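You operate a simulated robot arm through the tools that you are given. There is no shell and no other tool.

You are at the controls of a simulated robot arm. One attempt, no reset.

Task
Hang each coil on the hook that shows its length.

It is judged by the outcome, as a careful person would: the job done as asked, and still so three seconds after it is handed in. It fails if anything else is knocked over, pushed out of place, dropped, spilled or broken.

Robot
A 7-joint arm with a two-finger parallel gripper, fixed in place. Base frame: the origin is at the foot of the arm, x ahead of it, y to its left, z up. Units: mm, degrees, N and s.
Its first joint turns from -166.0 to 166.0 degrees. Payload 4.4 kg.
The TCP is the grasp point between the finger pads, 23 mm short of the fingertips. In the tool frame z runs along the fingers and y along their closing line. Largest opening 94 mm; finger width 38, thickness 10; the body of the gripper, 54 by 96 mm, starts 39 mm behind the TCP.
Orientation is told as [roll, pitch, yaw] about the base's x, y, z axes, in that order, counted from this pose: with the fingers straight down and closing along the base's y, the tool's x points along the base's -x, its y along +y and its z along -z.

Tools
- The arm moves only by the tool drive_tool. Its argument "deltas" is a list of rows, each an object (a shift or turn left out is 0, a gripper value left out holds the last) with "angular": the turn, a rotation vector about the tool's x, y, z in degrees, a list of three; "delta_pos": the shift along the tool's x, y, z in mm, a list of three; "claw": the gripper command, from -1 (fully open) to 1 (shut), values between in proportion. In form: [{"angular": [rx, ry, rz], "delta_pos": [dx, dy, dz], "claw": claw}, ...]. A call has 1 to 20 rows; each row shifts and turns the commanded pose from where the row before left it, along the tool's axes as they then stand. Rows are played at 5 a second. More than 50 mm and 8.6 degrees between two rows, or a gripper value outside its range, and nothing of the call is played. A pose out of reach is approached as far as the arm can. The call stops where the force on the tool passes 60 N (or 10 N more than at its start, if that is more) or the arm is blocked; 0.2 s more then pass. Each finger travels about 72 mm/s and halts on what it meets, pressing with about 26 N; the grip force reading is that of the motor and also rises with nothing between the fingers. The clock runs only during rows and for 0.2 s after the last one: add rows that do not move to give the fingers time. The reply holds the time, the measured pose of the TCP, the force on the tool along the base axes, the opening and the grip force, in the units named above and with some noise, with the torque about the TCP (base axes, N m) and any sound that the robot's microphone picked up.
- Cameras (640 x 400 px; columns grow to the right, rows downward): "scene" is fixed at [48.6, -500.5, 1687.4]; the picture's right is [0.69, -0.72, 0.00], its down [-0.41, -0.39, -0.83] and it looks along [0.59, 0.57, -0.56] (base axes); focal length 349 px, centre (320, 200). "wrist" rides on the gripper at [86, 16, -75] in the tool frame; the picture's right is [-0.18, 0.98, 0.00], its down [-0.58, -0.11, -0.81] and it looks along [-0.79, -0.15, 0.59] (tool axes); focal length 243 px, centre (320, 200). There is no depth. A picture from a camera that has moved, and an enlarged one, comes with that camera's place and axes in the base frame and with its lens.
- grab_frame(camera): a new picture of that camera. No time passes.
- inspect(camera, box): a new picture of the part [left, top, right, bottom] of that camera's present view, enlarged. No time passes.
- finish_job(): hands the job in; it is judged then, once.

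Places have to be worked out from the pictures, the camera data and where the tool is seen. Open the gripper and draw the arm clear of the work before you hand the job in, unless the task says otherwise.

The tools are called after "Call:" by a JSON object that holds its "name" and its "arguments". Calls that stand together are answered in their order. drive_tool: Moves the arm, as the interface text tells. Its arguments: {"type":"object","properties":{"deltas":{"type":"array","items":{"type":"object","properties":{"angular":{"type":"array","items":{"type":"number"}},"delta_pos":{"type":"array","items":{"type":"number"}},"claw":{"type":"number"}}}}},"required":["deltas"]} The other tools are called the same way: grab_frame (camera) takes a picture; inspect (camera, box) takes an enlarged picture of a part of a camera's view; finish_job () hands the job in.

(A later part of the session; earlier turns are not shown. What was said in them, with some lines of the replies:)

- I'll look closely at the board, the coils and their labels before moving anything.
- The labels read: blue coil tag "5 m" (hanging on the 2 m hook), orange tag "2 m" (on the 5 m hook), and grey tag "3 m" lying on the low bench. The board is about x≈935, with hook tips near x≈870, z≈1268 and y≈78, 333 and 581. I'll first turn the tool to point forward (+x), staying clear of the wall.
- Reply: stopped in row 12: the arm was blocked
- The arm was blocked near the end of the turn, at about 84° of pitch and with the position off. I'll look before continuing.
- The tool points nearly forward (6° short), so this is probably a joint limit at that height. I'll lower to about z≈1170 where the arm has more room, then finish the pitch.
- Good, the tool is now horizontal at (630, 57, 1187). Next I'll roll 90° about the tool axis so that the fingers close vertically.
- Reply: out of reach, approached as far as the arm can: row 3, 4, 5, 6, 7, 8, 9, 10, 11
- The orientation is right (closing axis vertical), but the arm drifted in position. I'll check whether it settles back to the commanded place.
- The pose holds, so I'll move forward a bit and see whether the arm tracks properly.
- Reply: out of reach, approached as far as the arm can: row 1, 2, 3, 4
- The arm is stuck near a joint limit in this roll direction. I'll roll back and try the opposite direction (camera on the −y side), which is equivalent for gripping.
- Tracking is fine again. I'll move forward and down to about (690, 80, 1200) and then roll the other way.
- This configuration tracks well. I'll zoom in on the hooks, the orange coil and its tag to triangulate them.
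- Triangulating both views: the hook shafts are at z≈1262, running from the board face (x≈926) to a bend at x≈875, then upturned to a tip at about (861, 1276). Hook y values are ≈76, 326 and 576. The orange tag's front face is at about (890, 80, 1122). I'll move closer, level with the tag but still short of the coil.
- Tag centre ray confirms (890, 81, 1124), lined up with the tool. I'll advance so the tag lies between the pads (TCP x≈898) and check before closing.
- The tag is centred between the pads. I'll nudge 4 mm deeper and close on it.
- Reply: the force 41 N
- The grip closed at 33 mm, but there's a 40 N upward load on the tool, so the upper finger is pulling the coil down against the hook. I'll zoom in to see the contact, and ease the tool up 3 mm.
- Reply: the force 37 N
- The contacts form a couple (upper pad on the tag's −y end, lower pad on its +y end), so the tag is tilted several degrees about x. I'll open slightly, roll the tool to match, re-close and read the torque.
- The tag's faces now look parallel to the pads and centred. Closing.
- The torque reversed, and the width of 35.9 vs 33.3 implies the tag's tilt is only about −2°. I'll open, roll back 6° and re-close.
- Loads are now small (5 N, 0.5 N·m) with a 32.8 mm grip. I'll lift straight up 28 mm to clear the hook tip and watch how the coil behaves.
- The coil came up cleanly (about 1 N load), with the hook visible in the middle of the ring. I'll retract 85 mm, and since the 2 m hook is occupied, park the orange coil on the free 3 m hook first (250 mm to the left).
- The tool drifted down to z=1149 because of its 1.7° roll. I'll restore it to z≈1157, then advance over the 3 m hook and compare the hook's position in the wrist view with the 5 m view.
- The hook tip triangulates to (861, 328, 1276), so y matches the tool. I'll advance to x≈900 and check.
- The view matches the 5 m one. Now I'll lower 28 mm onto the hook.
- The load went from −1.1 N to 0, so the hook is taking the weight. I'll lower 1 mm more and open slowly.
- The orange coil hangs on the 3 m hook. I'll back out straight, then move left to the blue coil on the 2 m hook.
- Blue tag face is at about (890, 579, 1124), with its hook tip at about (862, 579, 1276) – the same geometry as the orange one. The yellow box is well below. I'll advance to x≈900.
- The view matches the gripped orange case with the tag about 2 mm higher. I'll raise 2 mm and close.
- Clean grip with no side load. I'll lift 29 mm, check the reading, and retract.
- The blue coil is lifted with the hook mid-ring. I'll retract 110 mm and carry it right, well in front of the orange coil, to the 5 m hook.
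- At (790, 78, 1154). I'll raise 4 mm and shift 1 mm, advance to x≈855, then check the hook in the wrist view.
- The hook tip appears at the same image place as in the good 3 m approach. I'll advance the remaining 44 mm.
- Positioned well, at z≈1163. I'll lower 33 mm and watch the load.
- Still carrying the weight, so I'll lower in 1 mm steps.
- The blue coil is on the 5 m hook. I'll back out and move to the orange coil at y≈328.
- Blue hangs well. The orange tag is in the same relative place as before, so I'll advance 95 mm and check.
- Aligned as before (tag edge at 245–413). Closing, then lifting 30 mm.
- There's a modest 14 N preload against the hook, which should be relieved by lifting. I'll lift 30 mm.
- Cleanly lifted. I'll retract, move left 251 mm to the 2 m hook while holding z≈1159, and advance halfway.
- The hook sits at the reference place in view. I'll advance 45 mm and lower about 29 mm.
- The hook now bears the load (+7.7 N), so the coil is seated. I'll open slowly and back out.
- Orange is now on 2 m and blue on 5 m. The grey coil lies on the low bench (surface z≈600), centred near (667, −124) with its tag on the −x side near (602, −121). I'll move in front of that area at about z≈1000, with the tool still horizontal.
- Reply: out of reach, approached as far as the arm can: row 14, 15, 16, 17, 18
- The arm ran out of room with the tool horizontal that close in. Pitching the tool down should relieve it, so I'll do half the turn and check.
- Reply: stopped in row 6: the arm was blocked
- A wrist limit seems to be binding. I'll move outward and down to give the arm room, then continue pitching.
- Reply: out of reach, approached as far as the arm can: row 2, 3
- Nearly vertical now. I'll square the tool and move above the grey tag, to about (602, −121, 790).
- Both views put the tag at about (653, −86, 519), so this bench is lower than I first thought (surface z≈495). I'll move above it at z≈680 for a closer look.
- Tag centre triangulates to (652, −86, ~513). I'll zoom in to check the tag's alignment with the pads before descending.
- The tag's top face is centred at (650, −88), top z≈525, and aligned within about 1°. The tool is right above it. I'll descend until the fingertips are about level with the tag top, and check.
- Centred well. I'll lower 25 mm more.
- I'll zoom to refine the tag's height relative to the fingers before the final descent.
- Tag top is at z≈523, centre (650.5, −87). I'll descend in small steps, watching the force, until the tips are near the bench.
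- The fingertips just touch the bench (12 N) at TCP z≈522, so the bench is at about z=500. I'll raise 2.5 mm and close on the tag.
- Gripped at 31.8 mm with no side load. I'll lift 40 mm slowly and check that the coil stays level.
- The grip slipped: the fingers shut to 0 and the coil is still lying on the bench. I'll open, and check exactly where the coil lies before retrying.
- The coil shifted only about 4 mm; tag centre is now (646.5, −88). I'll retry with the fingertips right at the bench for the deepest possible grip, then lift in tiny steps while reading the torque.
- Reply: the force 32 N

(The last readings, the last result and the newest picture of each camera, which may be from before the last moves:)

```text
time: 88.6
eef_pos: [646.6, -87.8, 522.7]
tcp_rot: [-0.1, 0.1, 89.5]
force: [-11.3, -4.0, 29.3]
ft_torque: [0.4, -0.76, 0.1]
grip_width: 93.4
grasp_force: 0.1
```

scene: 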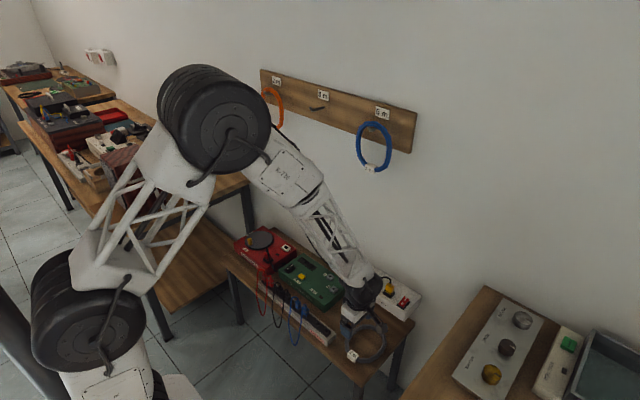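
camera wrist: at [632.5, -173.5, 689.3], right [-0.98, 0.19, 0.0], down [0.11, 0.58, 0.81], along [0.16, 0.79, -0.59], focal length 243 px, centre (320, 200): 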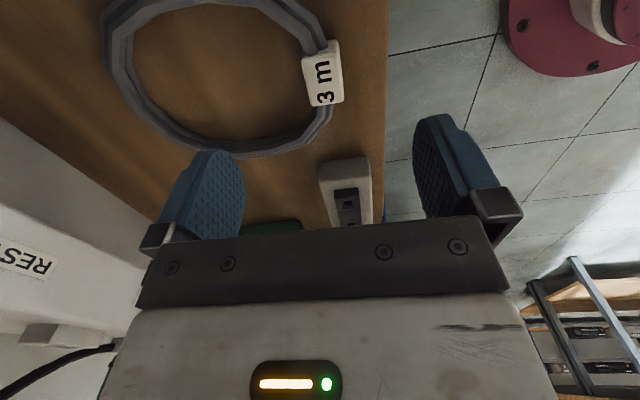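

Firm bench contact. I'll ease up 0.8 mm and close.

Call:
{"name": "drive_tool", "arguments": {"deltas": [{"delta_pos": [0, 0, -0.8]}, {}, {"claw": -0.4}, {"claw": 0.0}, {"claw": 0.25}, {"claw": 0.4}, {"claw": 1}, {}, {}, {}, {}]}}

Call:
{"name": "inspect", "arguments": {"camera": "wrist", "box": [200, 100, 440, 250]}}

Call:
{"name": "drive_tool", "arguments": {"deltas": [{"delta_pos": [0, 0, -1.5]}, {}, {}]}}

```text
time: 91.0
eef_pos: [647.8, -86.9, 523.4]
tcp_rot: [-0.1, 0.1, 89.6]
force: [0.0, 1.2, 0.2]
ft_torque: [0.0, 0.09, 0.01]
grip_width: 31.8
grasp_force: 26.2
```

```text
2.67 times, centred on (320, 175) of wrist
camera zoom: at [629.3, -173.8, 596.6], right [-0.98, 0.19, 0.0], down [0.11, 0.58, 0.81], along [0.16, 0.79, -0.59], focal length 647 px, centre (320, 267)
```

zoom: 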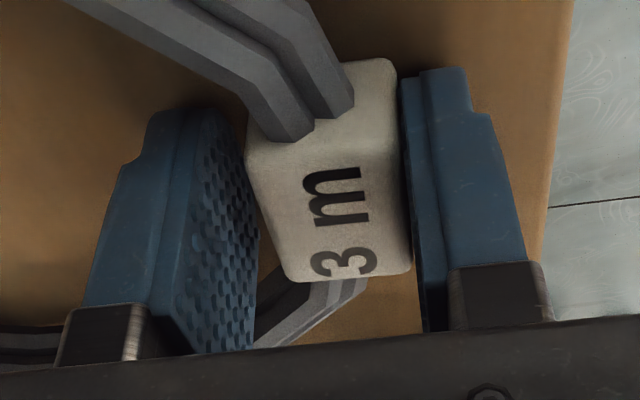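

```text
time: 91.8
eef_pos: [647.2, -87.6, 525.4]
tcp_rot: [0.0, 0.1, 89.5]
force: [-0.6, 0.5, -2.1]
ft_torque: [-0.03, 0.13, 0.01]
grip_width: 31.7
grasp_force: 25.8
```

The tool now carries about 2 N with a 0.13 N·m moment, consistent with the coil's weight. I'll continue lifting slowly.

Call:
{"name": "drive_tool", "arguments": {"deltas": [{"delta_pos": [0, 0, -1.5]}, {"delta_pos": [0, 0, -1.5]}, {"delta_pos": [0, 0, -1.5]}, {}, {}]}}

Call:
{"name": "inspect", "arguments": {"camera": "wrist", "box": [200, 100, 440, 250]}}

Call:
{"name": "grab_frame", "arguments": {"camera": "wrist"}}

```text
time: 93.0
eef_pos: [647.4, -87.6, 528.7]
tcp_rot: [-0.1, 0.1, 89.4]
force: [0.2, 0.3, -1.4]
ft_torque: [0.0, 0.13, -0.04]
grip_width: 31.8
grasp_force: 26.4
```

```text
2.67 times, centred on (320, 175) of wrist
camera zoom: at [628.8, -175.4, 602.7], right [-0.98, 0.19, 0.0], down [0.11, 0.58, 0.81], along [0.16, 0.79, -0.59], focal length 647 px, centre (320, 267)
```

zoom: 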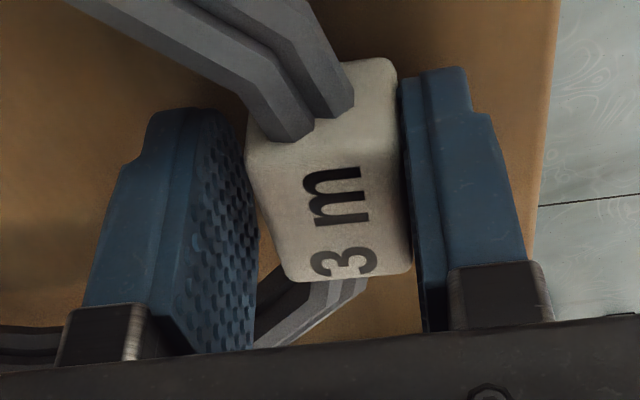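

```text
taken
camera wrist: at [628.8, -175.4, 602.7], right [-0.98, 0.19, 0.0], down [0.11, 0.58, 0.81], along [0.16, 0.79, -0.59], focal length 243 px, centre (320, 200)
```

wrist: 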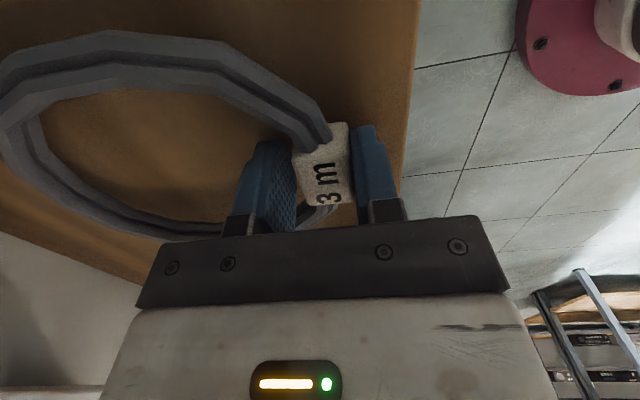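

It's holding firmly and the tag hasn't moved in the grip. I'll continue lifting gently, with a slow start of the pitch-up to reduce the moment.

Call:
{"name": "drive_tool", "arguments": {"deltas": [{"delta_pos": [0, 0, -2]}, {"delta_pos": [0, 0, -2]}, {"delta_pos": [0, 0, -3]}, {"delta_pos": [0, 0, -4]}, {"delta_pos": [0, 0, -5]}, {"delta_pos": [0, 0, -5]}, {"delta_pos": [0, 0, -5], "angular": [1, 0, 0]}, {"delta_pos": [0, 0, -5], "angular": [1.5, 0, 0]}, {"delta_pos": [0, 0, -5], "angular": [2, 0, 0]}, {"delta_pos": [0, 0, -5], "angular": [2, 0, 0]}, {"delta_pos": [0, 0, -5], "angular": [2, 0, 0]}, {"delta_pos": [0, 0, -5], "angular": [2, 0, 0]}, {"delta_pos": [0, 0, -3], "angular": [1, 0, 0]}, {}]}}

Call:
{"name": "grab_frame", "arguments": {"camera": "wrist"}}

Call:
{"name": "inspect", "arguments": {"camera": "scene", "box": [310, 260, 430, 360]}}

```text
time: 96.0
eef_pos: [645.4, -89.3, 583.3]
tcp_rot: [-11.6, 0.1, 89.4]
force: [0.1, 0.5, -1.7]
ft_torque: [0.06, 0.12, 0.01]
grip_width: 31.9
grasp_force: 26.5
```

```text
taken
camera wrist: at [612.2, -174.9, 651.8], right [-0.96, 0.19, -0.2], down [-0.05, 0.58, 0.81], along [0.27, 0.79, -0.55], focal length 243 px, centre (320, 200)
```

wrist: 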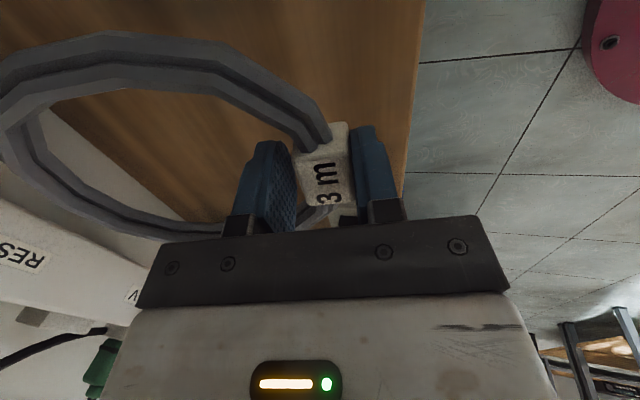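

```text
4.00 times, centred on (370, 310) of scene
camera zoom: at [48.6, -500.5, 1687.4], right [0.69, -0.72, 0.0], down [-0.41, -0.39, -0.83], along [0.59, 0.57, -0.56], focal length 1394 px, centre (120, -240)
```

zoom: 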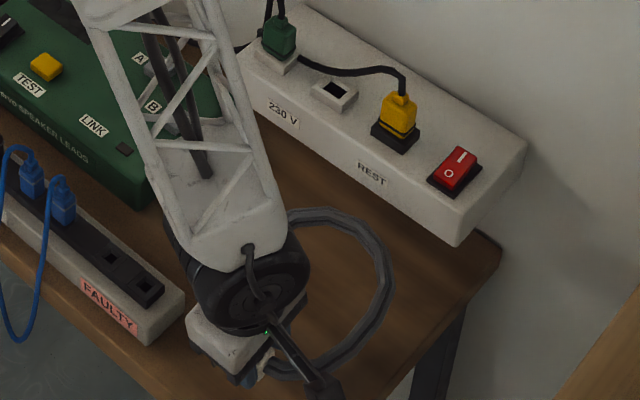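

The hold is steady. I'll raise the coil about 200 mm at constant tilt, clear of everything on the bench.

Call:
{"name": "drive_tool", "arguments": {"deltas": [{"delta_pos": [-4, -3.5, -10]}, {"delta_pos": [-8, -7, -19]}, {"delta_pos": [-8, -7, -19]}, {"delta_pos": [-8, -7, -19]}, {"delta_pos": [-8, -7, -19]}, {"delta_pos": [-8, -7, -19]}, {"delta_pos": [-8, -7, -19]}, {"delta_pos": [-8, -7, -19]}, {"delta_pos": [-8, -7, -19]}, {"delta_pos": [-8, -7, -19]}, {"delta_pos": [-4, -3.5, -10]}, {}]}}

Call:
{"name": "grab_frame", "arguments": {"camera": "wrist"}}

Call:
{"name": "grab_frame", "arguments": {"camera": "scene"}}

```text
time: 98.6
eef_pos: [675.3, -8.4, 785.5]
tcp_rot: [-11.6, 0.2, 89.6]
force: [0.6, 0.4, -2.2]
ft_torque: [-0.02, 0.09, -0.01]
grip_width: 31.6
grasp_force: 25.5
```

```text
taken
camera wrist: at [643.7, -95.2, 852.7], right [-0.96, 0.19, -0.2], down [-0.05, 0.58, 0.81], along [0.27, 0.79, -0.55], focal length 243 px, centre (320, 200)
```

wrist: 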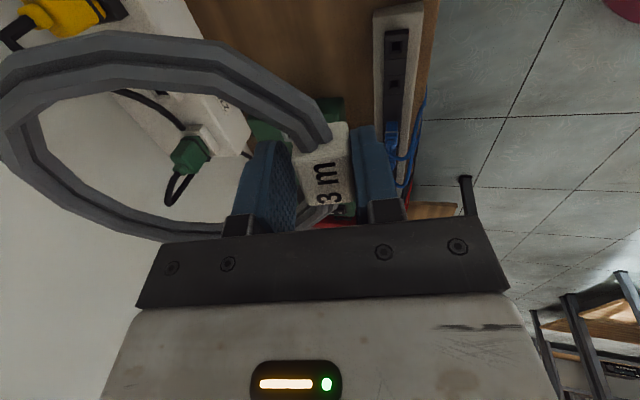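

```text
taken
```

scene: 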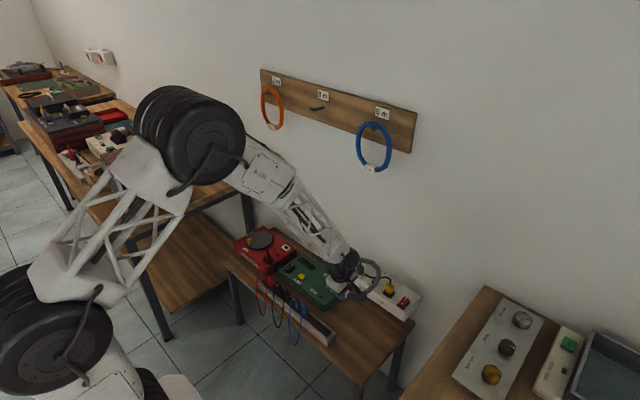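

Clear of the bench. I'll pitch up another 32° with a small rise; the coil's far side stays well short of the wall and cord.

Call:
{"name": "drive_tool", "arguments": {"deltas": [{"angular": [4, 0, 0], "delta_pos": [-5, -3, -9]}, {"angular": [4, 0, 0], "delta_pos": [-5, -4, -9]}, {"angular": [4, 0, 0], "delta_pos": [-5, -4, -9]}, {"angular": [4, 0, 0], "delta_pos": [-5, -5, -9]}, {"angular": [4, 0, 0], "delta_pos": [-5, -5, -8]}, {"angular": [4, 0, 0], "delta_pos": [-5, -6, -8]}, {"angular": [4, 0, 0], "delta_pos": [-5, -6, -8]}, {"angular": [4, 0, 0], "delta_pos": [-5, -7, -7]}, {}]}}

Call:
{"name": "grab_frame", "arguments": {"camera": "scene"}}

```text
time: 100.6
eef_pos: [681.4, 30.9, 864.0]
tcp_rot: [-43.6, 0.0, 89.5]
force: [-0.3, 0.5, -1.2]
ft_torque: [-0.01, 0.11, 0.01]
grip_width: 31.8
grasp_force: 25.7
```

```text
taken
```

scene: 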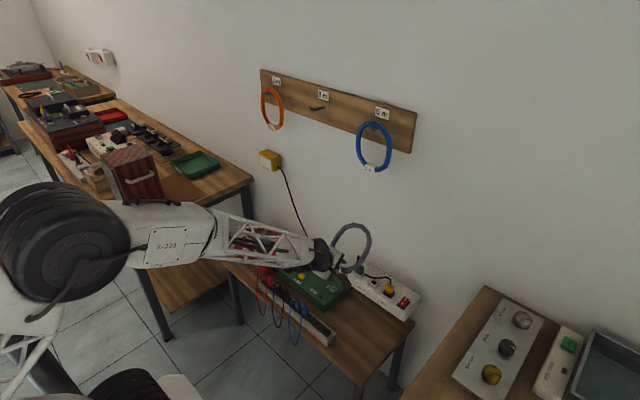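

Good. Next I'll move up and left to about (700, 200, 1045) at this tilt.

Call:
{"name": "drive_tool", "arguments": {"deltas": [{"delta_pos": [-10, -8, -6]}, {"delta_pos": [-19, -15.4, -13]}, {"delta_pos": [-19, -15.4, -13]}, {"delta_pos": [-19, -15.4, -13]}, {"delta_pos": [-19, -15.4, -13]}, {"delta_pos": [-19, -15.4, -13]}, {"delta_pos": [-19, -15.4, -13]}, {"delta_pos": [-19, -15.4, -13]}, {"delta_pos": [-19, -15.4, -13]}, {"delta_pos": [-10, -8, -6]}, {}]}}

```text
time: 103.0
eef_pos: [705.1, 202.7, 1041.9]
tcp_rot: [-43.6, 0.1, 89.5]
force: [1.1, -0.4, -1.2]
ft_torque: [-0.01, 0.1, 0.01]
grip_width: 31.8
grasp_force: 25.3
```

Tracking perfectly. Now I'll pitch the remaining 46° to horizontal.

Call:
{"name": "drive_tool", "arguments": {"deltas": [{"angular": [4, 0, 0]}, {"angular": [4, 0, 0]}, {"angular": [4, 0, 0]}, {"angular": [4, 0, 0]}, {"angular": [4, 0, 0]}, {"angular": [4, 0, 0]}, {"angular": [4, 0, 0]}, {"angular": [4, 0, 0]}, {"angular": [4, 0, 0]}, {"angular": [4, 0, 0]}, {"angular": [4, 0, 0]}, {"angular": [2.4, 0, 0]}, {}]}}

Call:
{"name": "grab_frame", "arguments": {"camera": "wrist"}}

Call:
{"name": "grab_frame", "arguments": {"camera": "scene"}}

```text
time: 105.8
eef_pos: [704.5, 204.8, 1041.5]
tcp_rot: [-90.0, 0.1, 89.6]
force: [-0.6, 0.3, -1.5]
ft_torque: [0.0, 0.04, -0.01]
grip_width: 31.9
grasp_force: 25.6
```

```text
taken
camera wrist: at [629.2, 118.0, 1025.0], right [0.0, 0.18, -0.98], down [-0.8, 0.59, 0.11], along [0.6, 0.79, 0.15], focal length 243 px, centre (320, 200)
```

wrist: 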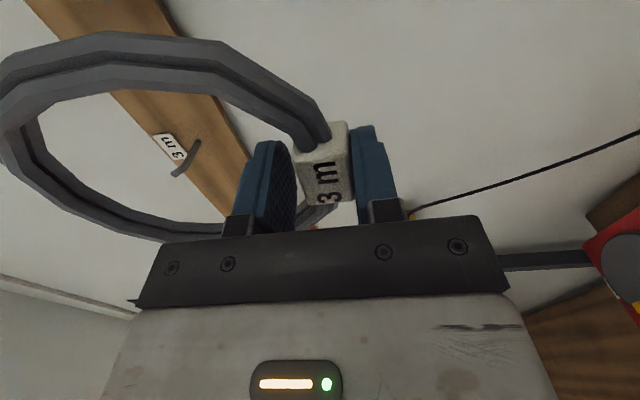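

```text
taken
```

scene: 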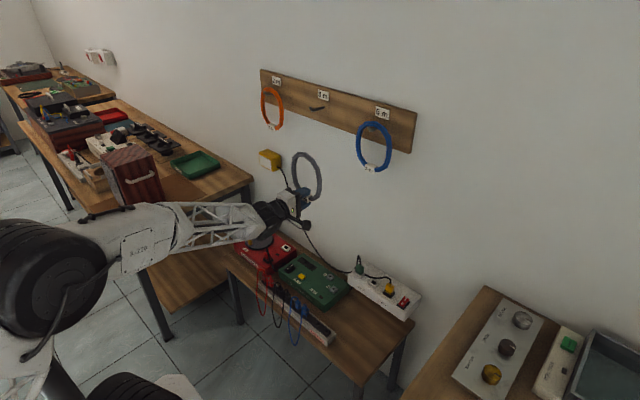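

The coil is upright, gripped at its tag, with the arm tracking well. The tag sits about 11 mm deeper toward the fingertips than the others did, so the hanging pose is TCP x≈889. I'll move to (800, 328, 1162) in front of the 3 m hook.

Call:
{"name": "drive_tool", "arguments": {"deltas": [{"delta_pos": [-10, -10, 8]}, {"delta_pos": [-20, -20, 16]}, {"delta_pos": [-20, -20, 16]}, {"delta_pos": [-20, -20, 16]}, {"delta_pos": [-20, -20, 16]}, {"delta_pos": [-20, -20, 15]}, {"delta_pos": [-13, -10, 8]}, {}, {}]}}

Call:
{"name": "grab_frame", "arguments": {"camera": "wrist"}}

Call:
{"name": "inspect", "arguments": {"camera": "scene", "box": [250, 60, 390, 160]}}

```text
time: 107.8
eef_pos: [798.4, 327.8, 1161.1]
tcp_rot: [-90.0, 0.1, 89.5]
force: [-1.1, -0.1, -1.7]
ft_torque: [0.0, 0.05, -0.03]
grip_width: 31.8
grasp_force: 26.0
```

```text
taken
camera wrist: at [722.4, 240.1, 1143.8], right [0.0, 0.18, -0.98], down [-0.8, 0.59, 0.11], along [0.6, 0.79, 0.15], focal length 243 px, centre (320, 200)
```

wrist: 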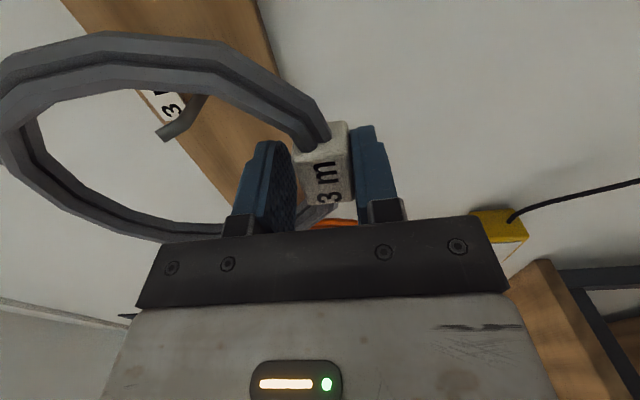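

```text
4.00 times, centred on (320, 110) of scene
camera zoom: at [48.6, -500.5, 1687.4], right [0.69, -0.72, 0.0], down [-0.41, -0.39, -0.83], along [0.59, 0.57, -0.56], focal length 1394 px, centre (320, 560)
```

zoom: 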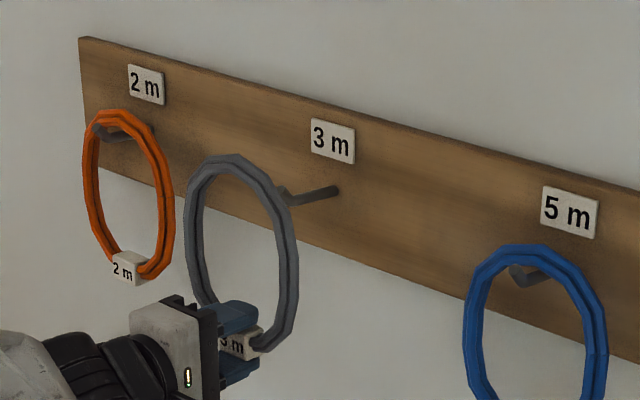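

Call:
{"name": "drive_tool", "arguments": {"deltas": [{"delta_pos": [0, 0, 18]}, {"delta_pos": [0, 0, 17]}, {}]}}

Call:
{"name": "grab_frame", "arguments": {"camera": "wrist"}}

Call:
{"name": "inspect", "arguments": {"camera": "scene", "box": [290, 80, 350, 150]}}

```text
time: 108.6
eef_pos: [834.9, 327.0, 1160.6]
tcp_rot: [-90.0, 0.0, 89.5]
force: [0.1, 0.6, -1.5]
ft_torque: [0.0, 0.01, 0.02]
grip_width: 31.9
grasp_force: 26.5
```

```text
taken
camera wrist: at [759.2, 239.9, 1143.9], right [0.0, 0.18, -0.98], down [-0.8, 0.59, 0.11], along [0.6, 0.79, 0.15], focal length 243 px, centre (320, 200)
```

wrist: 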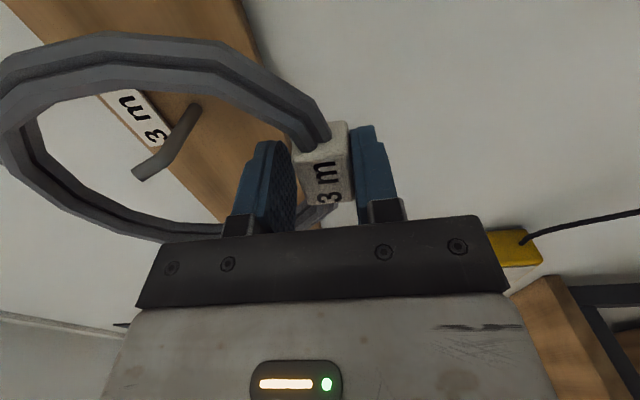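

```text
5.71 times, centred on (320, 115) of scene
camera zoom: at [48.6, -500.5, 1687.4], right [0.69, -0.72, 0.0], down [-0.41, -0.39, -0.83], along [0.59, 0.57, -0.56], focal length 1992 px, centre (320, 686)
```

zoom: 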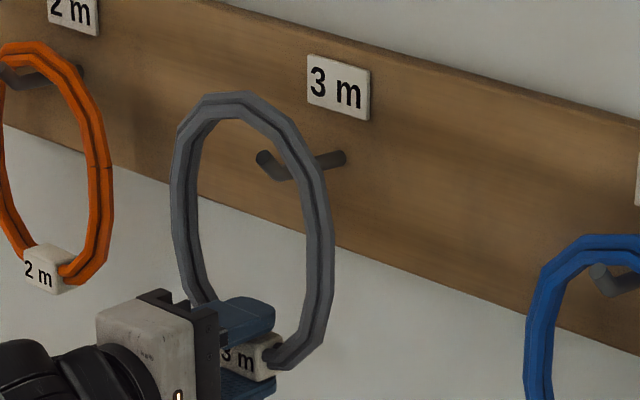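

The hook tip is inside the ring. I'll advance the remaining 54 mm slowly.

Call:
{"name": "drive_tool", "arguments": {"deltas": [{"delta_pos": [0, 0, 14]}, {"delta_pos": [0, 0, 14]}, {"delta_pos": [0, 0, 14]}, {"delta_pos": [0, 0, 12]}, {}, {}]}}

Call:
{"name": "grab_frame", "arguments": {"camera": "wrist"}}

Call:
{"name": "inspect", "arguments": {"camera": "scene", "box": [290, 80, 350, 150]}}

```text
time: 110.0
eef_pos: [888.9, 325.5, 1162.2]
tcp_rot: [-90.0, 0.1, 89.4]
force: [0.3, 0.1, -1.3]
ft_torque: [-0.03, 0.03, -0.03]
grip_width: 31.7
grasp_force: 25.7
```

```text
taken
camera wrist: at [812.7, 238.7, 1144.7], right [0.0, 0.18, -0.98], down [-0.8, 0.59, 0.11], along [0.6, 0.79, 0.15], focal length 243 px, centre (320, 200)
```

wrist: 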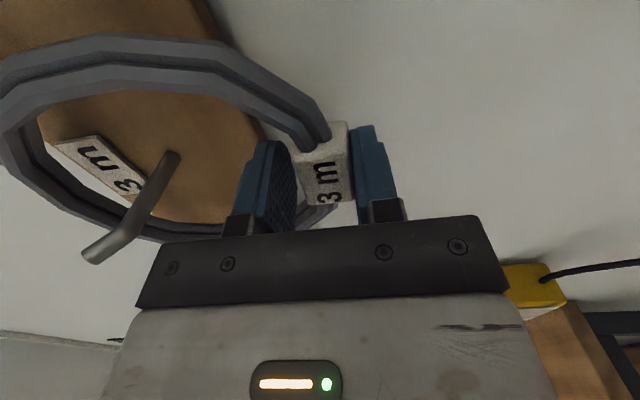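

```text
5.71 times, centred on (320, 115) of scene
camera zoom: at [48.6, -500.5, 1687.4], right [0.69, -0.72, 0.0], down [-0.41, -0.39, -0.83], along [0.59, 0.57, -0.56], focal length 1992 px, centre (320, 686)
```

zoom: 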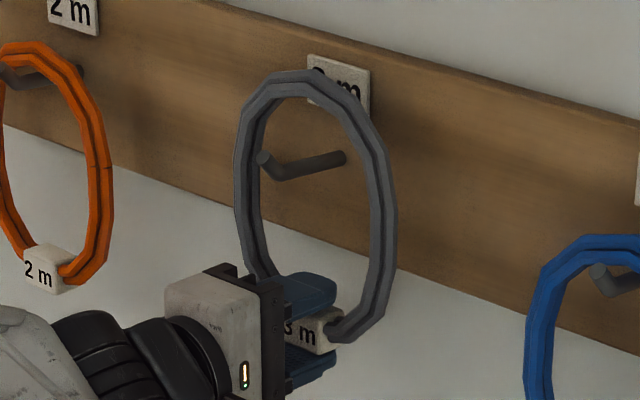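

The hook passes through the ring. I'll shift 1.5 mm left and lower 29 mm, watching the force.

Call:
{"name": "drive_tool", "arguments": {"deltas": [{"delta_pos": [-1.5, 8, 0]}, {"delta_pos": [0, 9, 0]}, {"delta_pos": [0, 8, 0]}, {"delta_pos": [0, 4, 0]}, {}, {}]}}

Call:
{"name": "inspect", "arguments": {"camera": "scene", "box": [290, 80, 350, 150]}}

```text
time: 111.4
eef_pos: [889.5, 328.4, 1132.6]
tcp_rot: [-90.0, 0.0, 89.5]
force: [0.0, -0.3, -1.3]
ft_torque: [-0.04, 0.01, 0.0]
grip_width: 31.8
grasp_force: 26.2
```

```text
5.71 times, centred on (320, 115) of scene
camera zoom: at [48.6, -500.5, 1687.4], right [0.69, -0.72, 0.0], down [-0.41, -0.39, -0.83], along [0.59, 0.57, -0.56], focal length 1992 px, centre (320, 686)
```

zoom: 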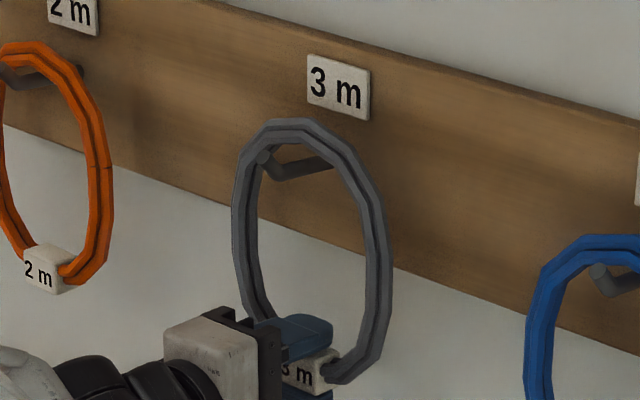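

Still carrying the weight; the ring is just above the shaft. I'll lower in 1 mm steps.

Call:
{"name": "drive_tool", "arguments": {"deltas": [{"delta_pos": [0, 1, 0]}, {}, {"delta_pos": [0, 1, 0]}, {}, {"delta_pos": [0, 1, 0]}, {}, {}]}}

```text
time: 113.0
eef_pos: [890.0, 327.8, 1129.8]
tcp_rot: [-90.0, 0.1, 89.5]
force: [0.5, -0.1, -2.7]
ft_torque: [0.0, 0.04, 0.03]
grip_width: 31.6
grasp_force: 25.9
```

Call:
{"name": "drive_tool", "arguments": {"deltas": [{"delta_pos": [0, 1, 0]}, {}, {"delta_pos": [0, 1, 0]}, {}, {}]}}

Call:
{"name": "inspect", "arguments": {"camera": "scene", "box": [290, 80, 350, 150]}}

Call:
{"name": "grab_frame", "arguments": {"camera": "wrist"}}

```text
time: 114.2
eef_pos: [889.4, 327.7, 1128.5]
tcp_rot: [-90.0, 0.0, 89.6]
force: [0.4, 2.5, 2.9]
ft_torque: [-0.25, 0.01, 0.0]
grip_width: 31.8
grasp_force: 26.4
```

```text
5.71 times, centred on (320, 115) of scene
camera zoom: at [48.6, -500.5, 1687.4], right [0.69, -0.72, 0.0], down [-0.41, -0.39, -0.83], along [0.59, 0.57, -0.56], focal length 1992 px, centre (320, 686)
```

zoom: 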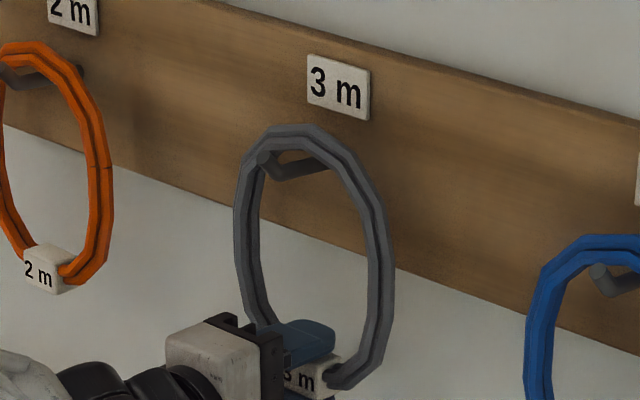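

```text
taken
camera wrist: at [813.9, 240.8, 1111.0], right [0.0, 0.18, -0.98], down [-0.8, 0.59, 0.11], along [0.6, 0.79, 0.15], focal length 243 px, centre (320, 200)
```

wrist: 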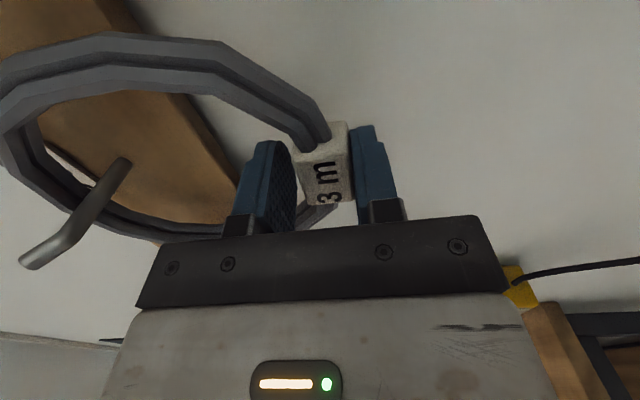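

The hook has taken the load (+2.9 N). I'll open slowly and check that it hangs.

Call:
{"name": "drive_tool", "arguments": {"deltas": [{"claw": 0.3}, {"claw": 0.22}, {"claw": 0.1}, {"claw": -0.1}, {"claw": -0.4}, {"claw": -0.8}, {}, {}, {}]}}

Call:
{"name": "inspect", "arguments": {"camera": "scene", "box": [290, 80, 350, 150]}}

Call:
{"name": "grab_frame", "arguments": {"camera": "wrist"}}

```text
time: 116.2
eef_pos: [889.8, 328.4, 1127.4]
tcp_rot: [-89.9, 0.1, 89.5]
force: [0.0, -0.5, -0.4]
ft_torque: [-0.02, -0.05, -0.03]
grip_width: 84.3
grasp_force: 0.1
```

```text
5.71 times, centred on (320, 115) of scene
camera zoom: at [48.6, -500.5, 1687.4], right [0.69, -0.72, 0.0], down [-0.41, -0.39, -0.83], along [0.59, 0.57, -0.56], focal length 1992 px, centre (320, 686)
```

zoom: 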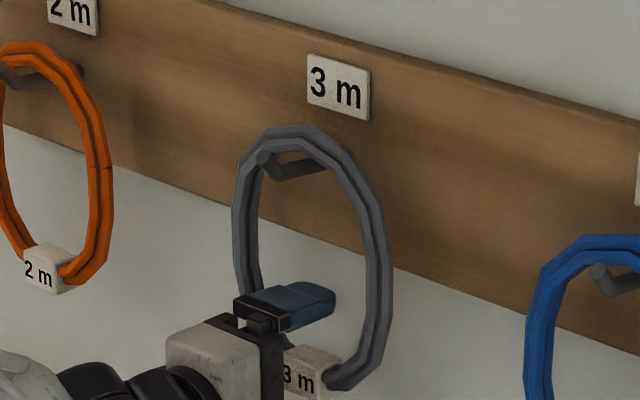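

```text
taken
camera wrist: at [813.9, 240.8, 1110.5], right [0.0, 0.18, -0.98], down [-0.8, 0.59, 0.11], along [0.6, 0.79, 0.15], focal length 243 px, centre (320, 200)
```

wrist: 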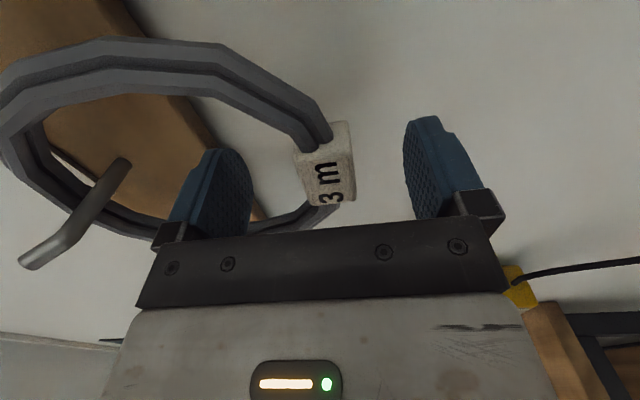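

The grey coil hangs freely on the 3 m hook. I'll back straight out and well clear, then check everything.

Call:
{"name": "drive_tool", "arguments": {"deltas": [{"delta_pos": [0, 0, -15]}, {"delta_pos": [0, 0, -30]}, {"delta_pos": [0, 0, -40]}, {"delta_pos": [0, 0, -40]}, {"delta_pos": [0, 0, -40]}, {}, {}, {}, {}, {}]}}

Call:
{"name": "grab_frame", "arguments": {"camera": "scene"}}

Call:
{"name": "inspect", "arguments": {"camera": "scene", "box": [240, 60, 430, 190]}}

Call:
{"name": "grab_frame", "arguments": {"camera": "wrist"}}

```text
time: 118.4
eef_pos: [725.4, 328.5, 1129.0]
tcp_rot: [-90.0, 0.2, 89.4]
force: [0.3, -0.7, -0.8]
ft_torque: [-0.02, -0.03, -0.01]
grip_width: 84.6
grasp_force: 0.1
```

```text
taken
```

scene: 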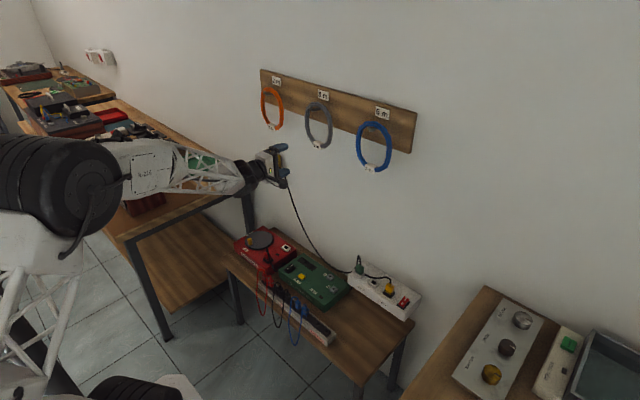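

```text
3.08 times, centred on (335, 125) of scene
camera zoom: at [48.6, -500.5, 1687.4], right [0.69, -0.72, 0.0], down [-0.41, -0.39, -0.83], along [0.59, 0.57, -0.56], focal length 1073 px, centre (274, 431)
```

zoom: 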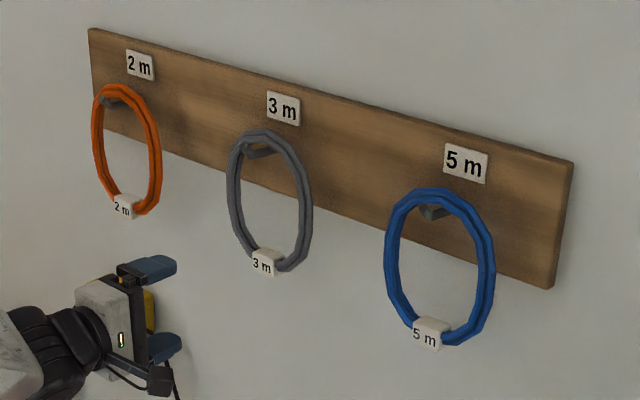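

```text
taken
camera wrist: at [649.6, 242.0, 1111.6], right [0.0, 0.18, -0.98], down [-0.8, 0.59, 0.11], along [0.6, 0.79, 0.15], focal length 243 px, centre (320, 200)
```

wrist: 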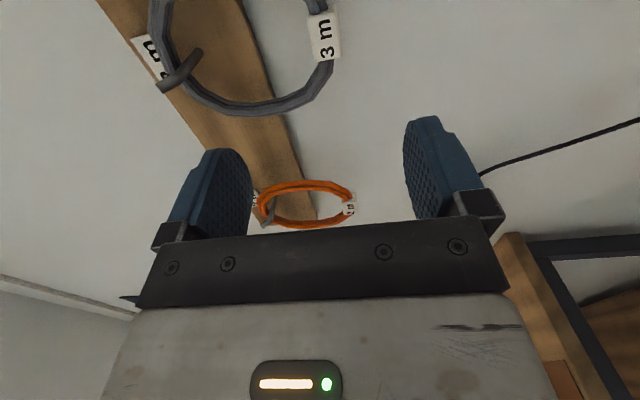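

All three coils hang on their matching hooks. The arm hides part of the left bench, so I'll move it up and to the right to confirm nothing there was disturbed.

Call:
{"name": "drive_tool", "arguments": {"deltas": [{"delta_pos": [15, -15, 0], "claw": -1}, {"delta_pos": [30, -20, 0]}, {"delta_pos": [40, -10, 0]}, {"delta_pos": [40, -10, 0]}, {"delta_pos": [40, -10, 0]}, {"delta_pos": [40, -5, 0]}, {"delta_pos": [25, 0, 0]}, {}]}}

Call:
{"name": "grab_frame", "arguments": {"camera": "scene"}}

Call:
{"name": "inspect", "arguments": {"camera": "scene", "box": [20, 80, 260, 240]}}

```text
time: 120.2
eef_pos: [723.7, 97.6, 1198.8]
tcp_rot: [-90.0, 0.1, 89.4]
force: [0.1, -0.4, 0.2]
ft_torque: [-0.03, -0.01, 0.02]
grip_width: 93.8
grasp_force: 0.0
```

```text
taken
```

scene: 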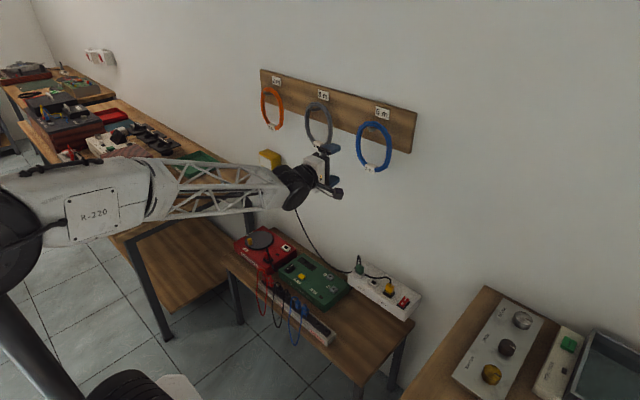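

```text
2.50 times, centred on (140, 160) of scene
camera zoom: at [48.6, -500.5, 1687.4], right [0.69, -0.72, 0.0], down [-0.41, -0.39, -0.83], along [0.59, 0.57, -0.56], focal length 872 px, centre (770, 300)
```

zoom: 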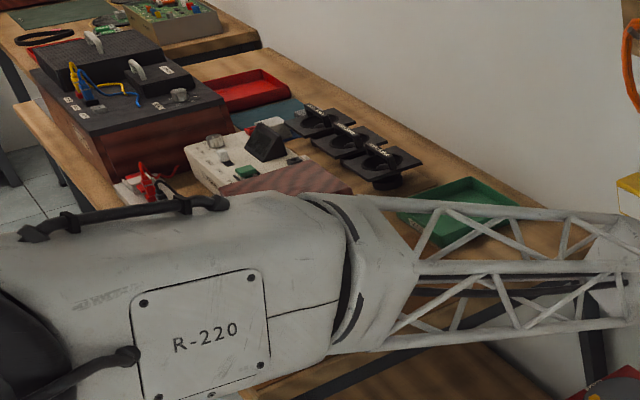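

The crate and tray on the left bench are where they started, the coils hang still on their matching hooks, and the gripper is open and clear. Handing in.

Call:
{"name": "finish_job", "arguments": {}}

```text
The job is handed in.
```

All three coils now hang on the hooks that match their tags: orange on 2 m, grey on 3 m and blue on 5 m. The job is handed in, with the gripper open and the arm clear of the board.

- **Swap:** orange and blue were on each other's hooks. I parked orange on the free 3 m hook while I moved blue across, then moved orange to its own hook.
- **Grey coil slip:** my first grip on the grey coil slipped as I lifted it off the low bench. It stayed flat on the bench and shifted about 4 mm. The second grip held, and I hung it without trouble.
- **Surroundings:** in the last pictures the coils hung still and everything visible on the benches was where it started. The arm hid part of the left bench. The crate top and green tray I could see there had not moved.
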